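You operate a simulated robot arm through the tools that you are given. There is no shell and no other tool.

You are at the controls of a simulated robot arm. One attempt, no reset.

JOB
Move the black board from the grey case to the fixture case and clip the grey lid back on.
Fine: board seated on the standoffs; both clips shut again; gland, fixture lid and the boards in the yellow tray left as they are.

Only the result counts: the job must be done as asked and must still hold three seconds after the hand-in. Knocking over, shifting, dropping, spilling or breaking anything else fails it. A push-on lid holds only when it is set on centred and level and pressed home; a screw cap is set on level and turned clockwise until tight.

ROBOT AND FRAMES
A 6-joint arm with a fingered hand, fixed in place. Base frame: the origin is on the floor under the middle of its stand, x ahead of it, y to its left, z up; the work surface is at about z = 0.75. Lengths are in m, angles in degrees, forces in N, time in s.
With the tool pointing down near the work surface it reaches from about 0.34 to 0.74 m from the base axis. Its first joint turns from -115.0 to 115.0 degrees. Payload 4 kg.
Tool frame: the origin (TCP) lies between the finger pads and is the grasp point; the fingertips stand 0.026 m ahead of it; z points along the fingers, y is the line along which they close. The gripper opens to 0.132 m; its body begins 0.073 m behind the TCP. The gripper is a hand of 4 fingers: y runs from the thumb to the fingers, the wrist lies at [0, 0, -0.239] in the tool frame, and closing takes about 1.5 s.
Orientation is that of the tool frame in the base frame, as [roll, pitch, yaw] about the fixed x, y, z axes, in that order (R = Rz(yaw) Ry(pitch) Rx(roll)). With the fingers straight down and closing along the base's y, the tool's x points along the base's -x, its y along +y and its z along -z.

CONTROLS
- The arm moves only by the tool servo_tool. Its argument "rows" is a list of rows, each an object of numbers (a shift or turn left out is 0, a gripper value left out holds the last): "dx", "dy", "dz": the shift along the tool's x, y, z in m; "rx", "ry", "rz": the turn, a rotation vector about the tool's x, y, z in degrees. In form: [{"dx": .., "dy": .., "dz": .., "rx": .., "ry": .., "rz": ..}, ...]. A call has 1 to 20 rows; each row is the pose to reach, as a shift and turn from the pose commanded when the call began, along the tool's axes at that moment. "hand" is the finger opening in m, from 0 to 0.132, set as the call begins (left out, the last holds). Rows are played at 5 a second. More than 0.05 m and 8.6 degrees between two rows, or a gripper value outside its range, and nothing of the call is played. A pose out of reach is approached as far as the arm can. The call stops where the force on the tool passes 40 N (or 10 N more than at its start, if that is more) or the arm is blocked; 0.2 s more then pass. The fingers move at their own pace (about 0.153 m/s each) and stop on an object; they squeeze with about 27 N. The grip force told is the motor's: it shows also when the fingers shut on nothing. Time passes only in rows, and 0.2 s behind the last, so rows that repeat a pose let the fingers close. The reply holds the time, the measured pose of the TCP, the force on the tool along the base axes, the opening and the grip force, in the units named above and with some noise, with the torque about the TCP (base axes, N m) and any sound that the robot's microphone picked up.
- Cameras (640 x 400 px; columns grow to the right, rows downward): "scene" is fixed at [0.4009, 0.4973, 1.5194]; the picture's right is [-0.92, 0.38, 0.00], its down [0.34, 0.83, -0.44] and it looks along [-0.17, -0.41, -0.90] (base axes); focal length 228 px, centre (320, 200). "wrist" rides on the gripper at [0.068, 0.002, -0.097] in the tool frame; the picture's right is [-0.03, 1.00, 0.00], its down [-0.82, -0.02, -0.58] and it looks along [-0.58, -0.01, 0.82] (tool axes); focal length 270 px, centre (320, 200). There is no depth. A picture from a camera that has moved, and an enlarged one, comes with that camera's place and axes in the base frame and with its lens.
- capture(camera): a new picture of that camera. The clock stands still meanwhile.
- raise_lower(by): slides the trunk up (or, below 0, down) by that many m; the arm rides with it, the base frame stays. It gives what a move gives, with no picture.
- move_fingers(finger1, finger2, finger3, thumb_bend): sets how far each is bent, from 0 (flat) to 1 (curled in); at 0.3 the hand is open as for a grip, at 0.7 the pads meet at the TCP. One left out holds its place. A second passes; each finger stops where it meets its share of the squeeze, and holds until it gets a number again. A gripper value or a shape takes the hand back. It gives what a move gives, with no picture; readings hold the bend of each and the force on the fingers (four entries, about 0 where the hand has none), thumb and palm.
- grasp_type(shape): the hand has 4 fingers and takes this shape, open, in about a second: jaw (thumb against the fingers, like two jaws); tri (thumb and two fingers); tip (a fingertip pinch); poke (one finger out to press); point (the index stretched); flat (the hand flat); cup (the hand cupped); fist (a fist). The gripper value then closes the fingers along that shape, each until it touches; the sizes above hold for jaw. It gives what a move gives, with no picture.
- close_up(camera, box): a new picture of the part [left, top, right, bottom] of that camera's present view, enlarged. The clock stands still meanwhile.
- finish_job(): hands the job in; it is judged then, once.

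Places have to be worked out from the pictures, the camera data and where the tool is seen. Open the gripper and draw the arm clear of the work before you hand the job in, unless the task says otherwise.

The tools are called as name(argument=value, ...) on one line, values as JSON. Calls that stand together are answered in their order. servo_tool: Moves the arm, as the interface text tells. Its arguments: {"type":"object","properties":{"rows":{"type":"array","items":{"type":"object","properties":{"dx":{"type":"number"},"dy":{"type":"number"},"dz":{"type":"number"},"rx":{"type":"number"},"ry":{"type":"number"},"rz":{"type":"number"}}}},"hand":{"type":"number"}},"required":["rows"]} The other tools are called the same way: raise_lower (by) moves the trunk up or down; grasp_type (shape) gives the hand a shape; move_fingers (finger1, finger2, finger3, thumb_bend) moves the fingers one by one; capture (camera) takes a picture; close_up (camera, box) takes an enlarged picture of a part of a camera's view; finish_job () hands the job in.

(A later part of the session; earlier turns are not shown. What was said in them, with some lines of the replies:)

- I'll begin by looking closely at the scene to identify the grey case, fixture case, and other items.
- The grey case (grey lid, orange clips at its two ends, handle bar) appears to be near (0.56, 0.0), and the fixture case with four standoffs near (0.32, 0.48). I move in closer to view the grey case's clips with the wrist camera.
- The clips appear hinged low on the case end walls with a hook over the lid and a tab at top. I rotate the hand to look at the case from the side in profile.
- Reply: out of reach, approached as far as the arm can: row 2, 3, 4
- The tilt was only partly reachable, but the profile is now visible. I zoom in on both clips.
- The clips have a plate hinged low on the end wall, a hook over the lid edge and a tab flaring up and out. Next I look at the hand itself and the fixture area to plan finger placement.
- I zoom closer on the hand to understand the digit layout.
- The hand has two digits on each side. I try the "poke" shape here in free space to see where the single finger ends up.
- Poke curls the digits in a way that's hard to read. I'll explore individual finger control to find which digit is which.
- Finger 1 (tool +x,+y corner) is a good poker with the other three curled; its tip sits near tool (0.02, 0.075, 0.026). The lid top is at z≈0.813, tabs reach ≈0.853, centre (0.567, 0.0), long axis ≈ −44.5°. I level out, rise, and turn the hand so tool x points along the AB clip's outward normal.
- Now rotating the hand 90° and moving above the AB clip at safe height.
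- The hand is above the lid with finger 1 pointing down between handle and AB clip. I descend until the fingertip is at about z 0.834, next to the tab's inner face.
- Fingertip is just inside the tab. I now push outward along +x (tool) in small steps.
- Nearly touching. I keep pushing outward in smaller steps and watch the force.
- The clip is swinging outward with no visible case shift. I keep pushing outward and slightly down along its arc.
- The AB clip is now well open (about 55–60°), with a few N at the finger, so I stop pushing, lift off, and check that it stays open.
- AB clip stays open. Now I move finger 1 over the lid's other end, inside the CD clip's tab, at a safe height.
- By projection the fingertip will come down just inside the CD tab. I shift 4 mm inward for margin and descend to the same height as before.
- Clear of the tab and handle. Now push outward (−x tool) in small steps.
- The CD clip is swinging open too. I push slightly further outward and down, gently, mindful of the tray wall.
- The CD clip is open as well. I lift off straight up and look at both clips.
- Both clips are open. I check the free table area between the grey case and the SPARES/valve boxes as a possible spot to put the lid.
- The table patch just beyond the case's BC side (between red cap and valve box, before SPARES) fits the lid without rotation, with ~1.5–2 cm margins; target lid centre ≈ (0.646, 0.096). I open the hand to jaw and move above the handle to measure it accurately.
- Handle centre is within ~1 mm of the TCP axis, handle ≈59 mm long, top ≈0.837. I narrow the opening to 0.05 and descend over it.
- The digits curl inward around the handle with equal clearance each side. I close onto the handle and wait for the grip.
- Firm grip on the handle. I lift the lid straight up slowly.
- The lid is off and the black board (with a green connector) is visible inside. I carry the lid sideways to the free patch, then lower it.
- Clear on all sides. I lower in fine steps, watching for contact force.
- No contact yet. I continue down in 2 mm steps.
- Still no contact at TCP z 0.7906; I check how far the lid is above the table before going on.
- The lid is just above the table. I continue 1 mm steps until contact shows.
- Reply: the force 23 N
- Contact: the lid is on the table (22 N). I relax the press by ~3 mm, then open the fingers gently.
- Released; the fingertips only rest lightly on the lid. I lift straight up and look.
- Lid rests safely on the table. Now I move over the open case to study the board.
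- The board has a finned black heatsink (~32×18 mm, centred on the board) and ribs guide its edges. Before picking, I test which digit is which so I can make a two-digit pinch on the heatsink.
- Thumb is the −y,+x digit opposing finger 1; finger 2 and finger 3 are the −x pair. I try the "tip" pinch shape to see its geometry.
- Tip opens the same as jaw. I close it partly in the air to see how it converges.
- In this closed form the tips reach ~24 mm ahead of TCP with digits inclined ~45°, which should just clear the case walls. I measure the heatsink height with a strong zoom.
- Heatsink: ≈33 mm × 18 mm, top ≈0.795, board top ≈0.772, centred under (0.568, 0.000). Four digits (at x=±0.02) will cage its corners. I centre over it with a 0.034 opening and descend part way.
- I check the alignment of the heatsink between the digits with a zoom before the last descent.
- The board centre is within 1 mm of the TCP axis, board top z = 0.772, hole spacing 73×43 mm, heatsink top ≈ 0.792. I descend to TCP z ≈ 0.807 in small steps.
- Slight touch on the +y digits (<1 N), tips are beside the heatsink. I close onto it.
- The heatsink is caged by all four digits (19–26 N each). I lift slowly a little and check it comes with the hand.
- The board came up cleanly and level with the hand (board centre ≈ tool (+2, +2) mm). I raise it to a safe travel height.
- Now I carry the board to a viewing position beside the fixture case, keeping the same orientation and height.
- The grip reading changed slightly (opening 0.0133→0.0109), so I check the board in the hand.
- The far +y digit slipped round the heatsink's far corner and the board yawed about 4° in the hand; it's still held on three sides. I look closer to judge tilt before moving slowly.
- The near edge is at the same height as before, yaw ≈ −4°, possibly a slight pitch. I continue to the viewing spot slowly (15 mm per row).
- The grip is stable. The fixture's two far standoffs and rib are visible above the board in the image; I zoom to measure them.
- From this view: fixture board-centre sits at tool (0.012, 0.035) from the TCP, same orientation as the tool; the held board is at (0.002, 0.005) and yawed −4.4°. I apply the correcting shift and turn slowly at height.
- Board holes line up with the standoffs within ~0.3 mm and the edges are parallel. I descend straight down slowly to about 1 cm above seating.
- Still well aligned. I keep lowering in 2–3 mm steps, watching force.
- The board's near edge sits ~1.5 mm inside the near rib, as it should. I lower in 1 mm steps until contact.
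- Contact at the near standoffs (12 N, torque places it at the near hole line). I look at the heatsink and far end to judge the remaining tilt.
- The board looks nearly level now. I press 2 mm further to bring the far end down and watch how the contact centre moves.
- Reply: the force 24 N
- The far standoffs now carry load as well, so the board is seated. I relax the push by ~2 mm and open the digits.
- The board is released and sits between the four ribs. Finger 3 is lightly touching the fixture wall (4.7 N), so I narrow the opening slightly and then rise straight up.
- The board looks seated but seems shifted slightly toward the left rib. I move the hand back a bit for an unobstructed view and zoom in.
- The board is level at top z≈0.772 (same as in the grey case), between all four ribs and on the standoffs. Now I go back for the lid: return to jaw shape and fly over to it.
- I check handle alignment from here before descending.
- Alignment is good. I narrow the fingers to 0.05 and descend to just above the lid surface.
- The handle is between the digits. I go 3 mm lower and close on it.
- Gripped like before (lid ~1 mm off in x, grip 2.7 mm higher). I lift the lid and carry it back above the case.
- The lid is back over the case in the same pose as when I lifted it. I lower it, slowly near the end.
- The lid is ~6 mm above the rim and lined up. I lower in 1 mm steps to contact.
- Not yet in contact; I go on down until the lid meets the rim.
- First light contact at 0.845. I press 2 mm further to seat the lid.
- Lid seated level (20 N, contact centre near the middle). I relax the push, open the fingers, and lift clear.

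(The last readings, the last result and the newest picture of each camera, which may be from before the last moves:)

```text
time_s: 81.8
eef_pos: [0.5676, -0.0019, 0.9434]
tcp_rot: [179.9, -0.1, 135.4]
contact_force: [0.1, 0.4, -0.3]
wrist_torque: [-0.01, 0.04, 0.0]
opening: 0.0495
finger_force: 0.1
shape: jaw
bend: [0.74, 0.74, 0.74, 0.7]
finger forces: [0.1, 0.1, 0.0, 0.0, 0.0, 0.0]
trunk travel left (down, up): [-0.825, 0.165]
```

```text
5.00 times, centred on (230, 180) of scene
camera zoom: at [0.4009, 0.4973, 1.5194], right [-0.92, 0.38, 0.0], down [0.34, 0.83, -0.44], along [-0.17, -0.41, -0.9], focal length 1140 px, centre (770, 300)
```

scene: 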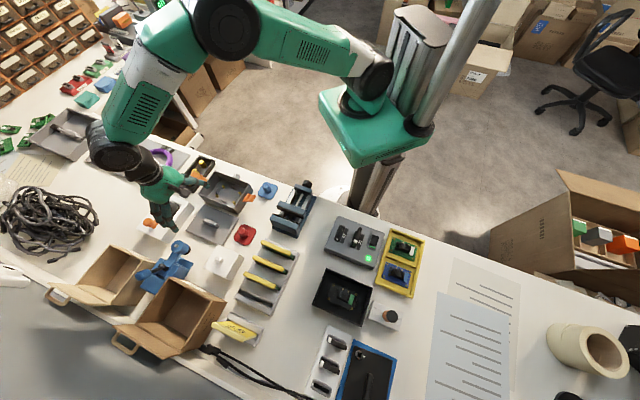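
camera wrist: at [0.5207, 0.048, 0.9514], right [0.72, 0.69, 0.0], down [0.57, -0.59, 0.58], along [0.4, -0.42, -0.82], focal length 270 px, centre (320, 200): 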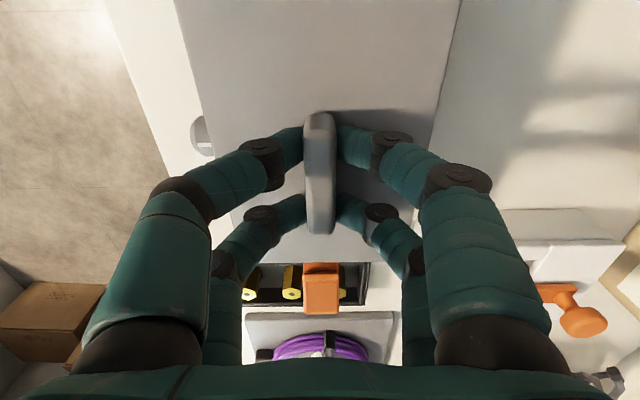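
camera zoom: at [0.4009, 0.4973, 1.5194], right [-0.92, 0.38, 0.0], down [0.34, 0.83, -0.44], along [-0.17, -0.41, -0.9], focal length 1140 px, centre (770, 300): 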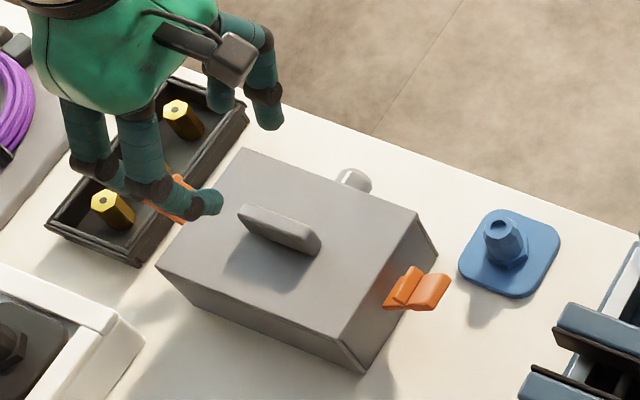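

The lid sits as it was originally. Now to close the clips: I extend finger 1 again with the other digits curled, and move it outside the AB clip's tab at safe height.

move_fingers(finger1=0.3, finger2=1.0, finger3=1.0, thumb_bend=1.0)

servo_tool(rows=[{"dx": 0.03, "dy": -0.015}, {"dx": 0.06, "dy": -0.03}, {"dx": 0.09, "dy": -0.047}, {"dx": 0.115, "dy": -0.06}, {"dx": 0.1351, "dy": -0.0712, "dz": 0.01}])

close_up(camera="scene", box=[200, 130, 300, 220])

capture(camera="wrist")

```text
time_s: 82.8
eef_pos: [0.5671, -0.0015, 0.9433]
tcp_rot: [180.0, 0.1, 135.4]
contact_force: [0.2, -0.6, 0.6]
wrist_torque: [0.0, 0.0, 0.02]
opening: 0.0456
finger_force: 0.1
shape: fingers
bend: [0.3, 0.9, 0.9, 1.0]
finger forces: [0.0, 0.1, 0.0, 0.0, 0.0, 0.1]
trunk travel left (down, up): [-0.825, 0.165]
```

```text
time_s: 84.0
eef_pos: [0.4207, 0.0447, 0.9336]
tcp_rot: [-179.9, 0.1, 135.4]
contact_force: [-0.3, 0.6, -0.3]
wrist_torque: [0.02, -0.01, -0.02]
opening: 0.0455
finger_force: 0.1
shape: fingers
bend: [0.3, 0.97, 0.97, 1.0]
finger forces: [0.0, 0.1, 0.0, 0.1, 0.0, 0.0]
trunk travel left (down, up): [-0.825, 0.165]
```

```text
4.44 times, centred on (250, 175) of scene
camera zoom: at [0.4009, 0.4973, 1.5194], right [-0.92, 0.38, 0.0], down [0.34, 0.83, -0.44], along [-0.17, -0.41, -0.9], focal length 1013 px, centre (631, 311)
```

zoom: 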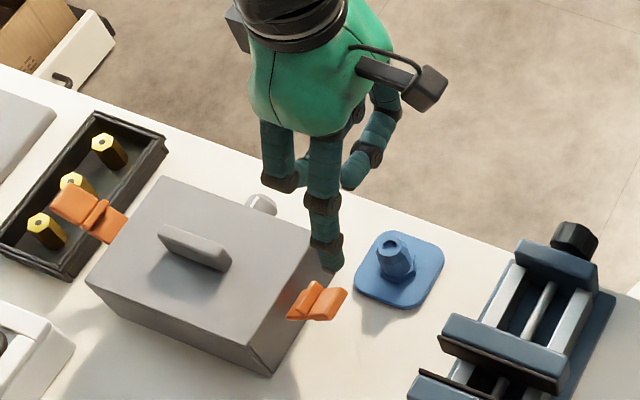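

```text
taken
camera wrist: at [0.3736, 0.0925, 1.0316], right [0.72, 0.69, 0.0], down [0.57, -0.59, 0.58], along [0.4, -0.42, -0.82], focal length 270 px, centre (320, 200)
```

wrist: 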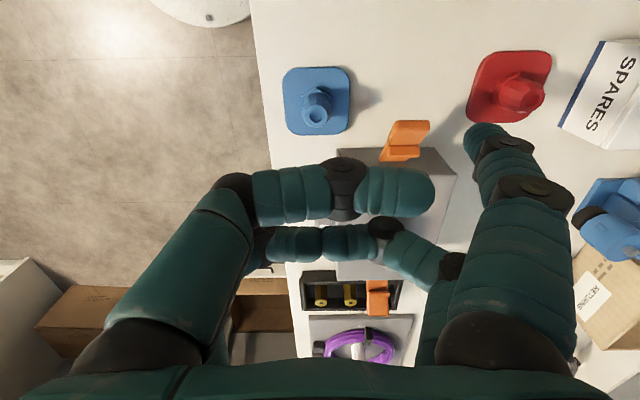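

Finger 1 is about 25 mm outside the tab end and centred on it. I lower it to tip height ≈0.804 beside the open clip.

servo_tool(rows=[{"dy": -0.002, "dz": 0.02}, {"dy": -0.002, "dz": 0.045}, {"dy": -0.002, "dz": 0.07}, {"dy": -0.002, "dz": 0.09}, {"dy": -0.002, "dz": 0.104}])

close_up(camera="scene", box=[210, 150, 290, 220])

capture(camera="wrist")

```text
time_s: 85.2
eef_pos: [0.4211, 0.0431, 0.8291]
tcp_rot: [-180.0, 0.1, 135.4]
contact_force: [0.1, 0.0, -0.2]
wrist_torque: [0.0, 0.0, -0.01]
opening: 0.0457
finger_force: 0.0
shape: fingers
bend: [0.3, 0.97, 0.97, 1.0]
finger forces: [0.1, 0.0, 0.1, 0.0, 0.0, 0.1]
trunk travel left (down, up): [-0.825, 0.165]
```

```text
5.71 times, centred on (250, 185) of scene
camera zoom: at [0.4009, 0.4973, 1.5194], right [-0.92, 0.38, 0.0], down [0.34, 0.83, -0.44], along [-0.17, -0.41, -0.9], focal length 1302 px, centre (720, 286)
```

zoom: 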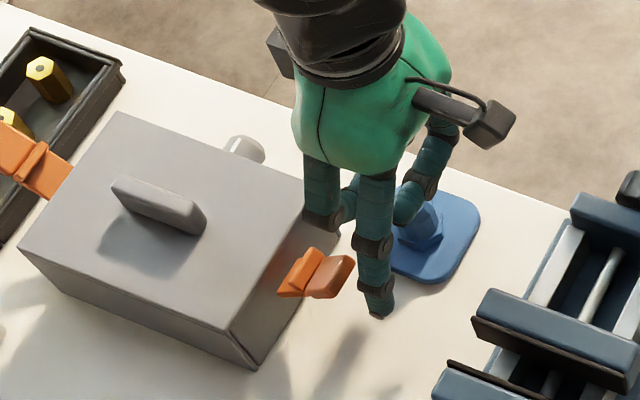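

```text
taken
camera wrist: at [0.3738, 0.0911, 0.927], right [0.72, 0.69, 0.0], down [0.57, -0.59, 0.58], along [0.4, -0.42, -0.82], focal length 270 px, centre (320, 200)
```

wrist: 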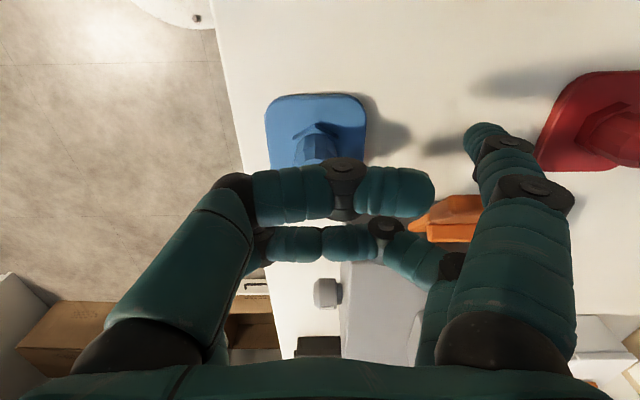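

The finger is lined up ~12 mm outside the tab end. I push inward and up along the clip's arc.

servo_tool(rows=[{"dx": -0.007}, {"dx": -0.0125}, {"dx": -0.016, "dz": -0.006}, {"dx": -0.02, "dz": -0.012}, {"dx": -0.026, "dz": -0.018}, {"dx": -0.032, "dz": -0.023}])

close_up(camera="scene", box=[210, 150, 290, 220])

```text
time_s: 86.6
eef_pos: [0.4421, 0.0207, 0.8545]
tcp_rot: [179.9, 0.0, 135.4]
contact_force: [-0.4, 0.8, 0.4]
wrist_torque: [-0.02, -0.02, 0.0]
opening: 0.0456
finger_force: 0.1
shape: fingers
bend: [0.3, 0.97, 0.97, 1.0]
finger forces: [0.1, 0.0, 0.0, 0.0, 0.0, 0.0]
trunk travel left (down, up): [-0.825, 0.165]
```

```text
5.71 times, centred on (250, 185) of scene
camera zoom: at [0.4009, 0.4973, 1.5194], right [-0.92, 0.38, 0.0], down [0.34, 0.83, -0.44], along [-0.17, -0.41, -0.9], focal length 1302 px, centre (720, 286)
```

zoom: 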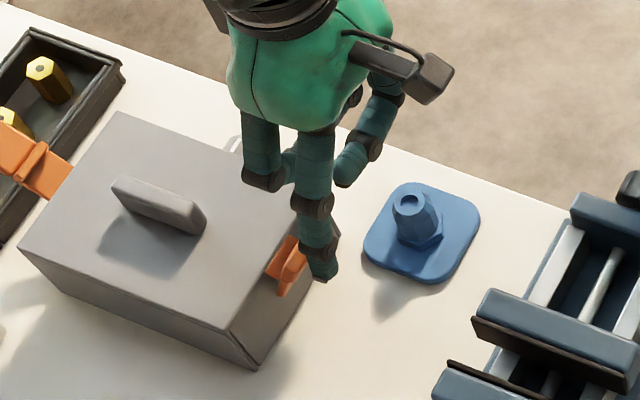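

The clip is rising with the finger. I continue inward along the arc.

servo_tool(rows=[{"dx": -0.006, "dz": -0.003}, {"dx": -0.012, "dz": -0.005}, {"dx": -0.017, "dz": -0.007}, {"dx": -0.022, "dz": -0.008}])

close_up(camera="scene", box=[210, 150, 290, 220])

```text
time_s: 87.6
eef_pos: [0.4597, 0.0045, 0.8613]
tcp_rot: [-180.0, -0.1, 135.4]
contact_force: [-0.6, 0.0, 0.1]
wrist_torque: [0.02, 0.01, 0.02]
opening: 0.0459
finger_force: 0.1
shape: fingers
bend: [0.3, 0.97, 0.97, 1.0]
finger forces: [0.0, 0.0, 0.0, 0.0, 0.1, 0.0]
trunk travel left (down, up): [-0.825, 0.165]
```

```text
5.71 times, centred on (250, 185) of scene
camera zoom: at [0.4009, 0.4973, 1.5194], right [-0.92, 0.38, 0.0], down [0.34, 0.83, -0.44], along [-0.17, -0.41, -0.9], focal length 1302 px, centre (720, 286)
```

zoom: 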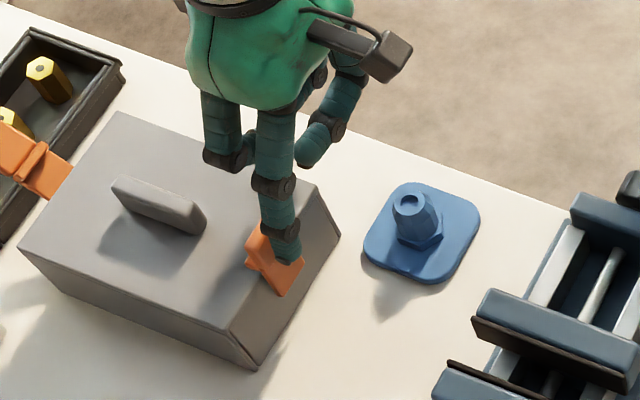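

Almost shut. I push in further in 2 mm steps, watching for force and a click.

servo_tool(rows=[{"dx": -0.002}, {"dx": -0.004}, {"dx": -0.006}])

close_up(camera="scene", box=[220, 160, 270, 205])

```text
time_s: 88.4
eef_pos: [0.4634, 0.0013, 0.8614]
tcp_rot: [-179.9, 0.0, 135.4]
contact_force: [-2.5, 2.8, -0.1]
wrist_torque: [0.02, 0.02, 0.23]
opening: 0.0459
finger_force: 1.7
shape: fingers
bend: [0.3, 0.97, 0.97, 1.0]
finger forces: [3.4, 0.0, 0.1, 0.0, 0.0, 0.0]
trunk travel left (down, up): [-0.825, 0.165]
```

```text
8.89 times, centred on (245, 182) of scene
camera zoom: at [0.4009, 0.4973, 1.5194], right [-0.92, 0.38, 0.0], down [0.34, 0.83, -0.44], along [-0.17, -0.41, -0.9], focal length 2026 px, centre (987, 356)
```

zoom: 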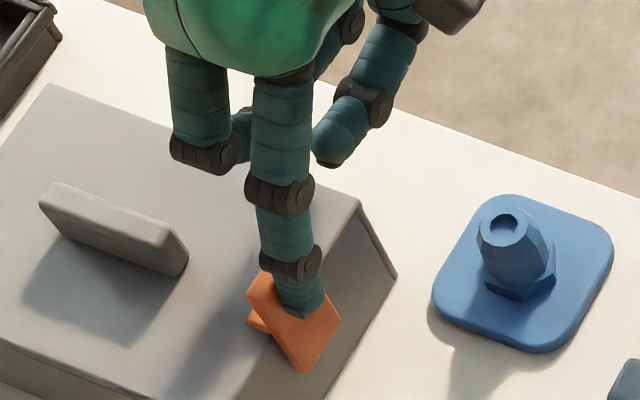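

Resistance has begun (≈3.7 N), which fits the snap. I push a bit more.

servo_tool(rows=[{"dx": -0.0015}, {"dx": -0.003}, {"dx": -0.0045}])

close_up(camera="scene", box=[220, 160, 270, 205])

```text
time_s: 89.2
eef_pos: [0.4632, -0.0017, 0.861]
tcp_rot: [-179.9, -0.1, 135.6]
contact_force: [-11.1, 12.5, -0.7]
wrist_torque: [0.16, 0.19, 1.3]
opening: 0.0458
finger_force: 8.8
shape: fingers
bend: [0.29, 0.97, 0.97, 1.0]
finger forces: [17.9, 0.1, 0.0, 0.0, 0.0, 0.1]
trunk travel left (down, up): [-0.825, 0.165]
```

```text
8.89 times, centred on (245, 182) of scene
camera zoom: at [0.4009, 0.4973, 1.5194], right [-0.92, 0.38, 0.0], down [0.34, 0.83, -0.44], along [-0.17, -0.41, -0.9], focal length 2026 px, centre (987, 356)
```

zoom: 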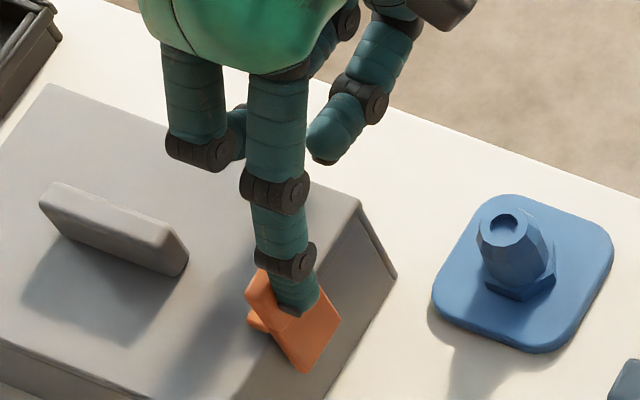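

Force rose to 17 N with no further motion, so the clip is against its stop. I back off, raise, and compare with the original closed view.

servo_tool(rows=[{"dx": 0.006}, {"dx": 0.014}, {"dx": 0.016, "dz": -0.03}, {"dx": 0.016, "dz": -0.06}, {"dx": -0.02, "dz": -0.08}])

close_up(camera="scene", box=[190, 140, 270, 220])

capture(camera="wrist")

```text
time_s: 90.4
eef_pos: [0.4794, -0.0175, 0.9407]
tcp_rot: [180.0, 0.0, 135.4]
contact_force: [-0.8, 0.6, 0.2]
wrist_torque: [0.01, 0.0, 0.0]
opening: 0.0454
finger_force: 0.1
shape: fingers
bend: [0.3, 0.97, 0.97, 1.0]
finger forces: [0.0, 0.0, 0.0, 0.0, 0.1, 0.0]
trunk travel left (down, up): [-0.825, 0.165]
```

```text
5.00 times, centred on (230, 180) of scene
camera zoom: at [0.4009, 0.4973, 1.5194], right [-0.92, 0.38, 0.0], down [0.34, 0.83, -0.44], along [-0.17, -0.41, -0.9], focal length 1140 px, centre (770, 300)
```

zoom: 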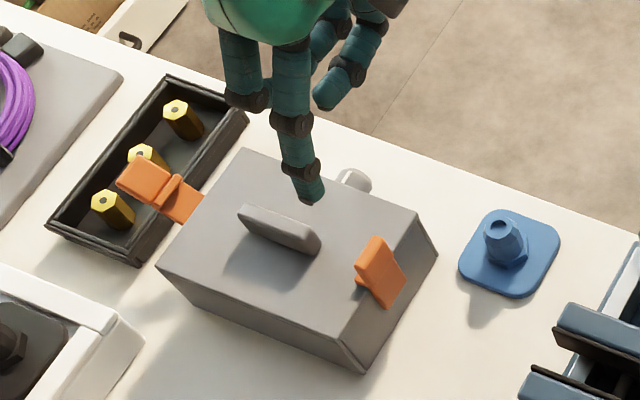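

```text
taken
camera wrist: at [0.4334, 0.0314, 1.0383], right [0.72, 0.69, 0.0], down [0.57, -0.59, 0.58], along [0.4, -0.42, -0.82], focal length 270 px, centre (320, 200)
```

wrist: 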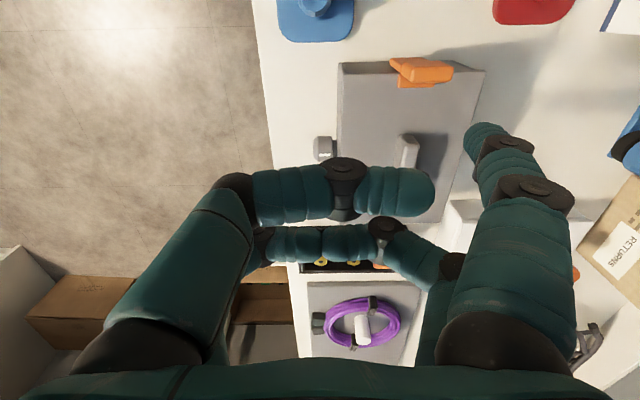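

The AB clip looks exactly as in its original shut state. Now I move finger 1 over the lid to the outside of the CD clip at safe height.

servo_tool(rows=[{"dx": -0.02, "dy": 0.0}, {"dx": -0.055, "dy": -0.0007}, {"dx": -0.095, "dy": -0.0012}, {"dx": -0.135, "dy": -0.0017}, {"dx": -0.175, "dy": -0.0022}, {"dx": -0.2, "dy": -0.0025}, {"dx": -0.2136, "dy": -0.0027}])

close_up(camera="scene", box=[160, 120, 250, 200])

capture(camera="wrist")

```text
time_s: 92.0
eef_pos: [0.6312, -0.1678, 0.9412]
tcp_rot: [-180.0, 0.0, 135.3]
contact_force: [-0.6, -0.4, 0.5]
wrist_torque: [-0.01, 0.0, 0.0]
opening: 0.0453
finger_force: 0.2
shape: fingers
bend: [0.3, 0.97, 0.97, 1.0]
finger forces: [0.0, 0.0, 0.0, 0.0, 0.0, 0.0]
trunk travel left (down, up): [-0.825, 0.165]
```

```text
5.00 times, centred on (205, 160) of scene
camera zoom: at [0.4009, 0.4973, 1.5194], right [-0.92, 0.38, 0.0], down [0.34, 0.83, -0.44], along [-0.17, -0.41, -0.9], focal length 1140 px, centre (895, 400)
```

zoom: 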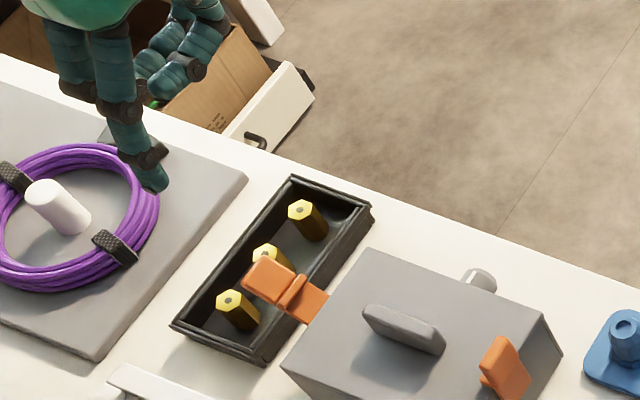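

```text
taken
camera wrist: at [0.5837, -0.1208, 1.038], right [0.72, 0.69, 0.0], down [0.57, -0.59, 0.58], along [0.4, -0.42, -0.82], focal length 270 px, centre (320, 200)
```

wrist: 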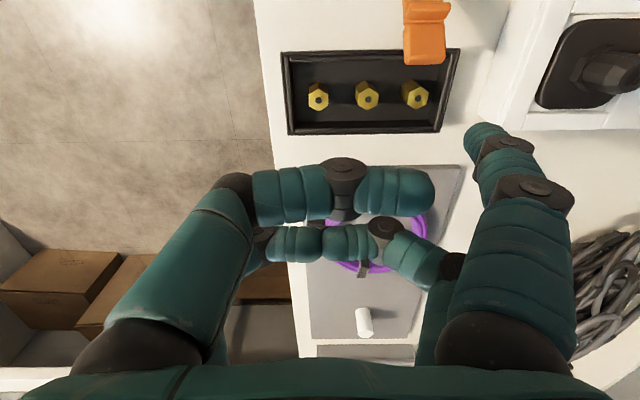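

Post tops are at z≈0.784, so a fingertip at 0.81 clears them. I shift 4 mm further outward and 3 mm toward the clip's centre, then descend.

servo_tool(rows=[{"dx": -0.004, "dy": 0.003, "dz": 0.01}, {"dx": -0.004, "dy": 0.003, "dz": 0.035}, {"dx": -0.004, "dy": 0.003, "dz": 0.06}, {"dx": -0.004, "dy": 0.003, "dz": 0.085}, {"dx": -0.004, "dy": 0.003, "dz": 0.104}])

close_up(camera="scene", box=[170, 130, 240, 200])

capture(camera="wrist")

```text
time_s: 93.2
eef_pos: [0.6341, -0.1696, 0.8359]
tcp_rot: [180.0, 0.0, 135.4]
contact_force: [0.2, -0.1, 0.0]
wrist_torque: [-0.01, -0.02, 0.01]
opening: 0.0456
finger_force: 0.0
shape: fingers
bend: [0.3, 0.97, 0.97, 1.0]
finger forces: [0.1, 0.0, 0.1, 0.0, 0.1, 0.0]
trunk travel left (down, up): [-0.825, 0.165]
```

```text
5.71 times, centred on (205, 165) of scene
camera zoom: at [0.4009, 0.4973, 1.5194], right [-0.92, 0.38, 0.0], down [0.34, 0.83, -0.44], along [-0.17, -0.41, -0.9], focal length 1302 px, centre (977, 400)
```

zoom: 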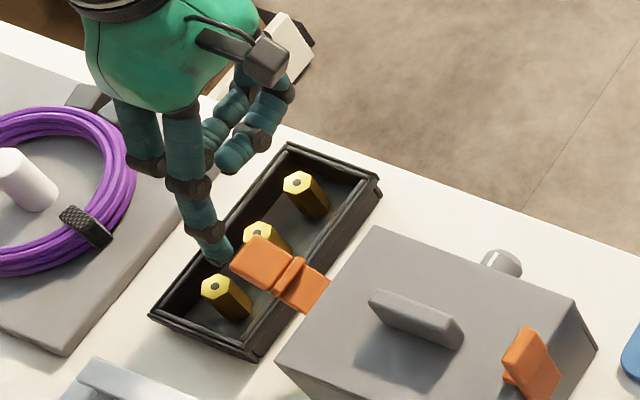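

```text
taken
camera wrist: at [0.5882, -0.1212, 0.9337], right [0.72, 0.69, 0.0], down [0.57, -0.59, 0.58], along [0.4, -0.42, -0.82], focal length 270 px, centre (320, 200)
```

wrist: 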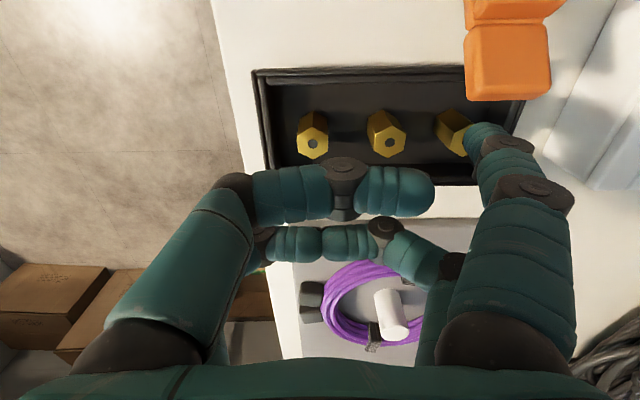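

Finger is ~9 mm outside the tab end and centred. I push inward (+x) and up along the arc.

servo_tool(rows=[{"dx": 0.005}, {"dx": 0.009, "dz": -0.001}, {"dx": 0.0125, "dz": -0.005}, {"dx": 0.0165, "dz": -0.009}, {"dx": 0.021, "dz": -0.013}, {"dx": 0.0245, "dz": -0.0157}, {"dx": 0.031, "dz": -0.02}])

close_up(camera="scene", box=[180, 130, 250, 200])

```text
time_s: 94.8
eef_pos: [0.6141, -0.1486, 0.857]
tcp_rot: [180.0, -0.1, 135.4]
contact_force: [-0.9, -0.7, -0.4]
wrist_torque: [-0.02, 0.0, -0.02]
opening: 0.0456
finger_force: 0.0
shape: fingers
bend: [0.3, 0.97, 0.97, 1.0]
finger forces: [0.1, 0.0, 0.1, 0.1, 0.0, 0.1]
trunk travel left (down, up): [-0.825, 0.165]
```

```text
5.71 times, centred on (215, 165) of scene
camera zoom: at [0.4009, 0.4973, 1.5194], right [-0.92, 0.38, 0.0], down [0.34, 0.83, -0.44], along [-0.17, -0.41, -0.9], focal length 1302 px, centre (920, 400)
```

zoom: 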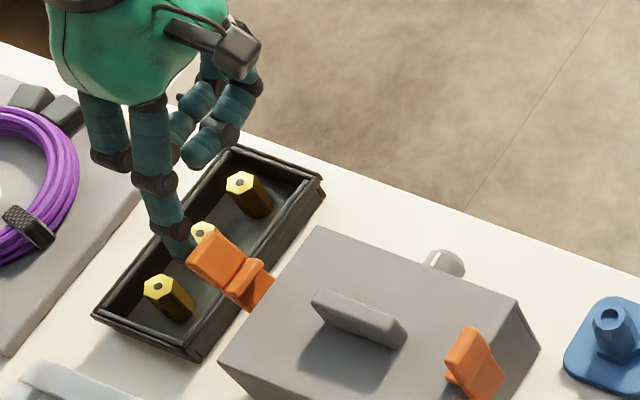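

The CD clip is rising too. I continue inward along the arc.

servo_tool(rows=[{"dx": 0.005, "dz": -0.002}, {"dx": 0.01, "dz": -0.0035}, {"dx": 0.015, "dz": -0.005}, {"dx": 0.019, "dz": -0.005}])

close_up(camera="scene", box=[180, 130, 250, 200])

```text
time_s: 95.8
eef_pos: [0.5994, -0.1341, 0.8625]
tcp_rot: [179.9, 0.1, 135.4]
contact_force: [-1.1, -0.2, -0.3]
wrist_torque: [0.01, 0.03, 0.03]
opening: 0.0456
finger_force: 0.1
shape: fingers
bend: [0.3, 0.97, 0.97, 1.0]
finger forces: [0.0, 0.0, 0.0, 0.0, 0.0, 0.0]
trunk travel left (down, up): [-0.825, 0.165]
```

```text
5.71 times, centred on (215, 165) of scene
camera zoom: at [0.4009, 0.4973, 1.5194], right [-0.92, 0.38, 0.0], down [0.34, 0.83, -0.44], along [-0.17, -0.41, -0.9], focal length 1302 px, centre (920, 400)
```

zoom: 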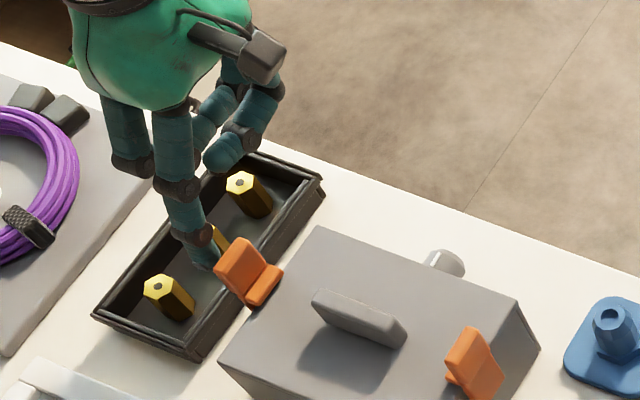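

Nearly shut. I push the last millimetres while watching the force.

servo_tool(rows=[{"dx": 0.002}, {"dx": 0.004}, {"dx": 0.006}])

close_up(camera="scene", box=[180, 130, 250, 200])

```text
time_s: 96.6
eef_pos: [0.5961, -0.1298, 0.8619]
tcp_rot: [180.0, 0.0, 135.5]
contact_force: [0.0, 0.3, -1.3]
wrist_torque: [0.03, 0.02, -0.01]
opening: 0.0455
finger_force: 0.1
shape: fingers
bend: [0.3, 0.97, 0.97, 1.0]
finger forces: [0.0, 0.1, 0.0, 0.1, 0.1, 0.0]
trunk travel left (down, up): [-0.825, 0.165]
```

```text
5.71 times, centred on (215, 165) of scene
camera zoom: at [0.4009, 0.4973, 1.5194], right [-0.92, 0.38, 0.0], down [0.34, 0.83, -0.44], along [-0.17, -0.41, -0.9], focal length 1302 px, centre (920, 400)
```

zoom: 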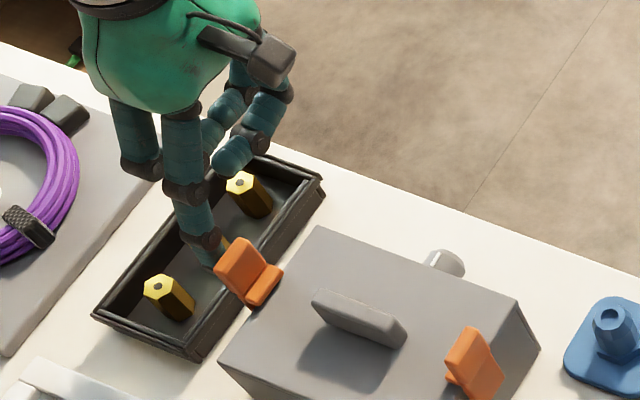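

The clip already matches its original shut position. I push a little more to confirm it is hard against its stop.

servo_tool(rows=[{"dx": 0.002}, {"dx": 0.004}, {"dx": 0.006}, {"dx": 0.0075}])

```text
time_s: 97.6
eef_pos: [0.593, -0.1273, 0.8621]
tcp_rot: [179.8, 0.2, 135.3]
contact_force: [12.7, -12.9, 0.1]
wrist_torque: [-0.19, -0.16, -1.35]
opening: 0.0454
finger_force: 9.3
shape: fingers
bend: [0.3, 0.97, 0.97, 1.0]
finger forces: [18.8, 0.1, 0.0, 0.1, 0.1, 0.1]
trunk travel left (down, up): [-0.825, 0.165]
```

18 N against a firm stop, so the CD clip is shut. I back off outward, rise clear and inspect everything.

servo_tool(rows=[{"dx": -0.006}, {"dx": -0.014}, {"dx": -0.016, "dz": -0.03}, {"dx": -0.016, "dz": -0.07}, {"dx": 0.01, "dz": -0.1}, {"dx": 0.05, "dz": -0.12}])

grasp_type(shape="jaw")

close_up(camera="scene", box=[190, 140, 270, 220])

close_up(camera="scene", box=[325, 278, 360, 312])

capture(camera="scene")

```text
time_s: 99.0
eef_pos: [0.5542, -0.0899, 0.9826]
tcp_rot: [179.9, 0.0, 135.4]
contact_force: [0.3, -0.3, -0.4]
wrist_torque: [-0.02, 0.0, -0.01]
opening: 0.0458
finger_force: 0.0
shape: fingers
bend: [0.3, 0.97, 0.97, 1.0]
finger forces: [0.0, 0.0, 0.0, 0.0, 0.0, 0.0]
trunk travel left (down, up): [-0.825, 0.165]
```

```text
time_s: 99.9
eef_pos: [0.5539, -0.0912, 0.9801]
tcp_rot: [-179.9, 0.0, 135.4]
contact_force: [-0.6, 0.4, 0.4]
wrist_torque: [-0.03, 0.01, -0.03]
opening: 0.1321
finger_force: 0.1
shape: jaw
bend: [0.3, 0.3, 0.3, 0.3]
finger forces: [0.1, 0.0, 0.0, 0.0, 0.0, 0.0]
trunk travel left (down, up): [-0.825, 0.165]
```

```text
5.00 times, centred on (230, 180) of scene
camera zoom: at [0.4009, 0.4973, 1.5194], right [-0.92, 0.38, 0.0], down [0.34, 0.83, -0.44], along [-0.17, -0.41, -0.9], focal length 1140 px, centre (770, 300)
```

zoom: 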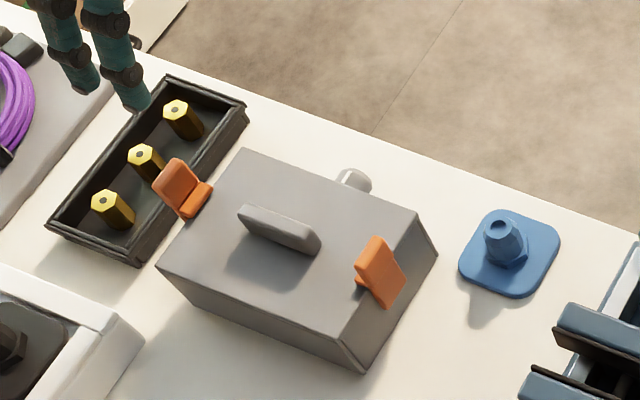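

```text
11.76 times, centred on (342, 295) of scene
camera zoom: at [0.4009, 0.4973, 1.5194], right [-0.92, 0.38, 0.0], down [0.34, 0.83, -0.44], along [-0.17, -0.41, -0.9], focal length 2682 px, centre (55, -918)
```

zoom: 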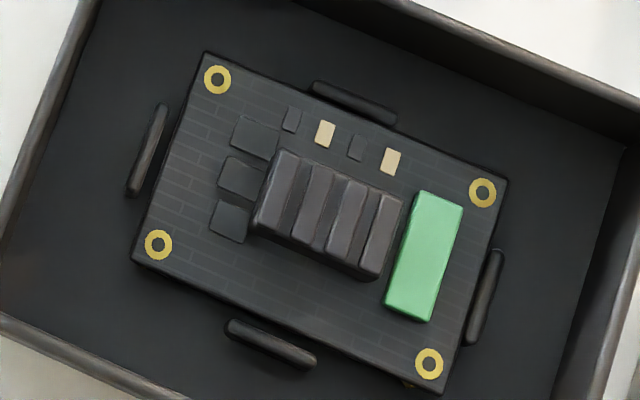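

```text
taken
```

scene: 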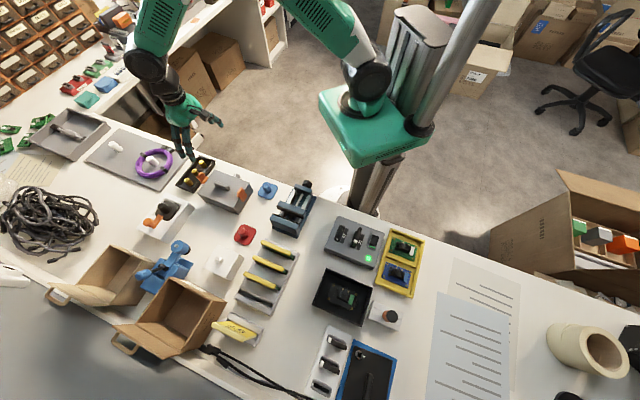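

Both clips match their original shut state, the case, gland and surroundings are unmoved, and the board sits level between the fixture's ribs. I raise the open hand well clear of the work.

servo_tool(rows=[{"dz": -0.03}, {"dz": -0.06}, {"dz": -0.09}, {"dz": -0.12}, {"dz": -0.14}])

capture(camera="scene")

close_up(camera="scene", box=[300, 210, 440, 330])

```text
time_s: 101.1
eef_pos: [0.5553, -0.0887, 1.1226]
tcp_rot: [-180.0, 0.0, 135.4]
contact_force: [0.4, 0.3, 0.7]
wrist_torque: [-0.01, 0.01, 0.01]
opening: 0.132
finger_force: 0.0
shape: jaw
bend: [0.3, 0.3, 0.3, 0.3]
finger forces: [0.1, 0.1, 0.0, 0.0, 0.0, 0.1]
trunk travel left (down, up): [-0.825, 0.165]
```

```text
taken
```

scene: 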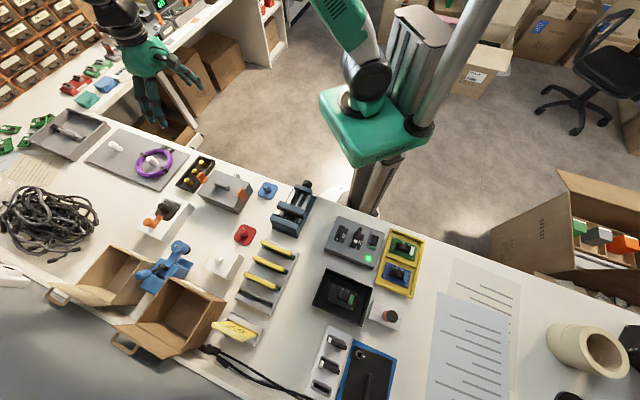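

```text
3.33 times, centred on (370, 270) of scene
camera zoom: at [0.4009, 0.4973, 1.5194], right [-0.92, 0.38, 0.0], down [0.34, 0.83, -0.44], along [-0.17, -0.41, -0.9], focal length 760 px, centre (153, -33)
```

zoom: 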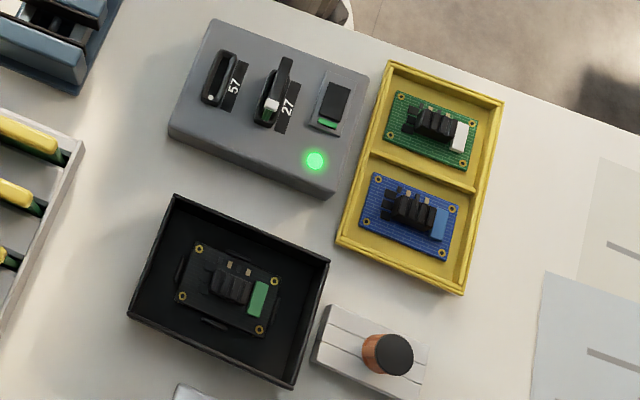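

Everything is in place: the board is in the fixture case, the lid is on with both clips shut, the other items haven't moved, and the hand is open and clear. I hand the job in.

finish_job()

```text
The job is handed in.
```

The black board is now in the fixture case and the grey lid is back on with both orange clips shut. The job is handed in, but I haven't been told how it was judged.

- **Board:** it sits level on the four standoffs, inside all four guide ribs. It rests about 2 mm off centre toward one rib.
- **Slip on the way:** the board turned about 4° in the hand while I carried it. I corrected that before setting it down.
- **Lid and clips:** the lid is back where it was originally. Each clip was pushed until it stopped moving (about 17–18 N), and both look the same as before I opened them.
- **Left alone:** in the last pictures the gland, the fixture lid and the boards in the yellow tray are as they were. Neither case has moved.
- **Arm:** the hand is open and raised clear of the work.
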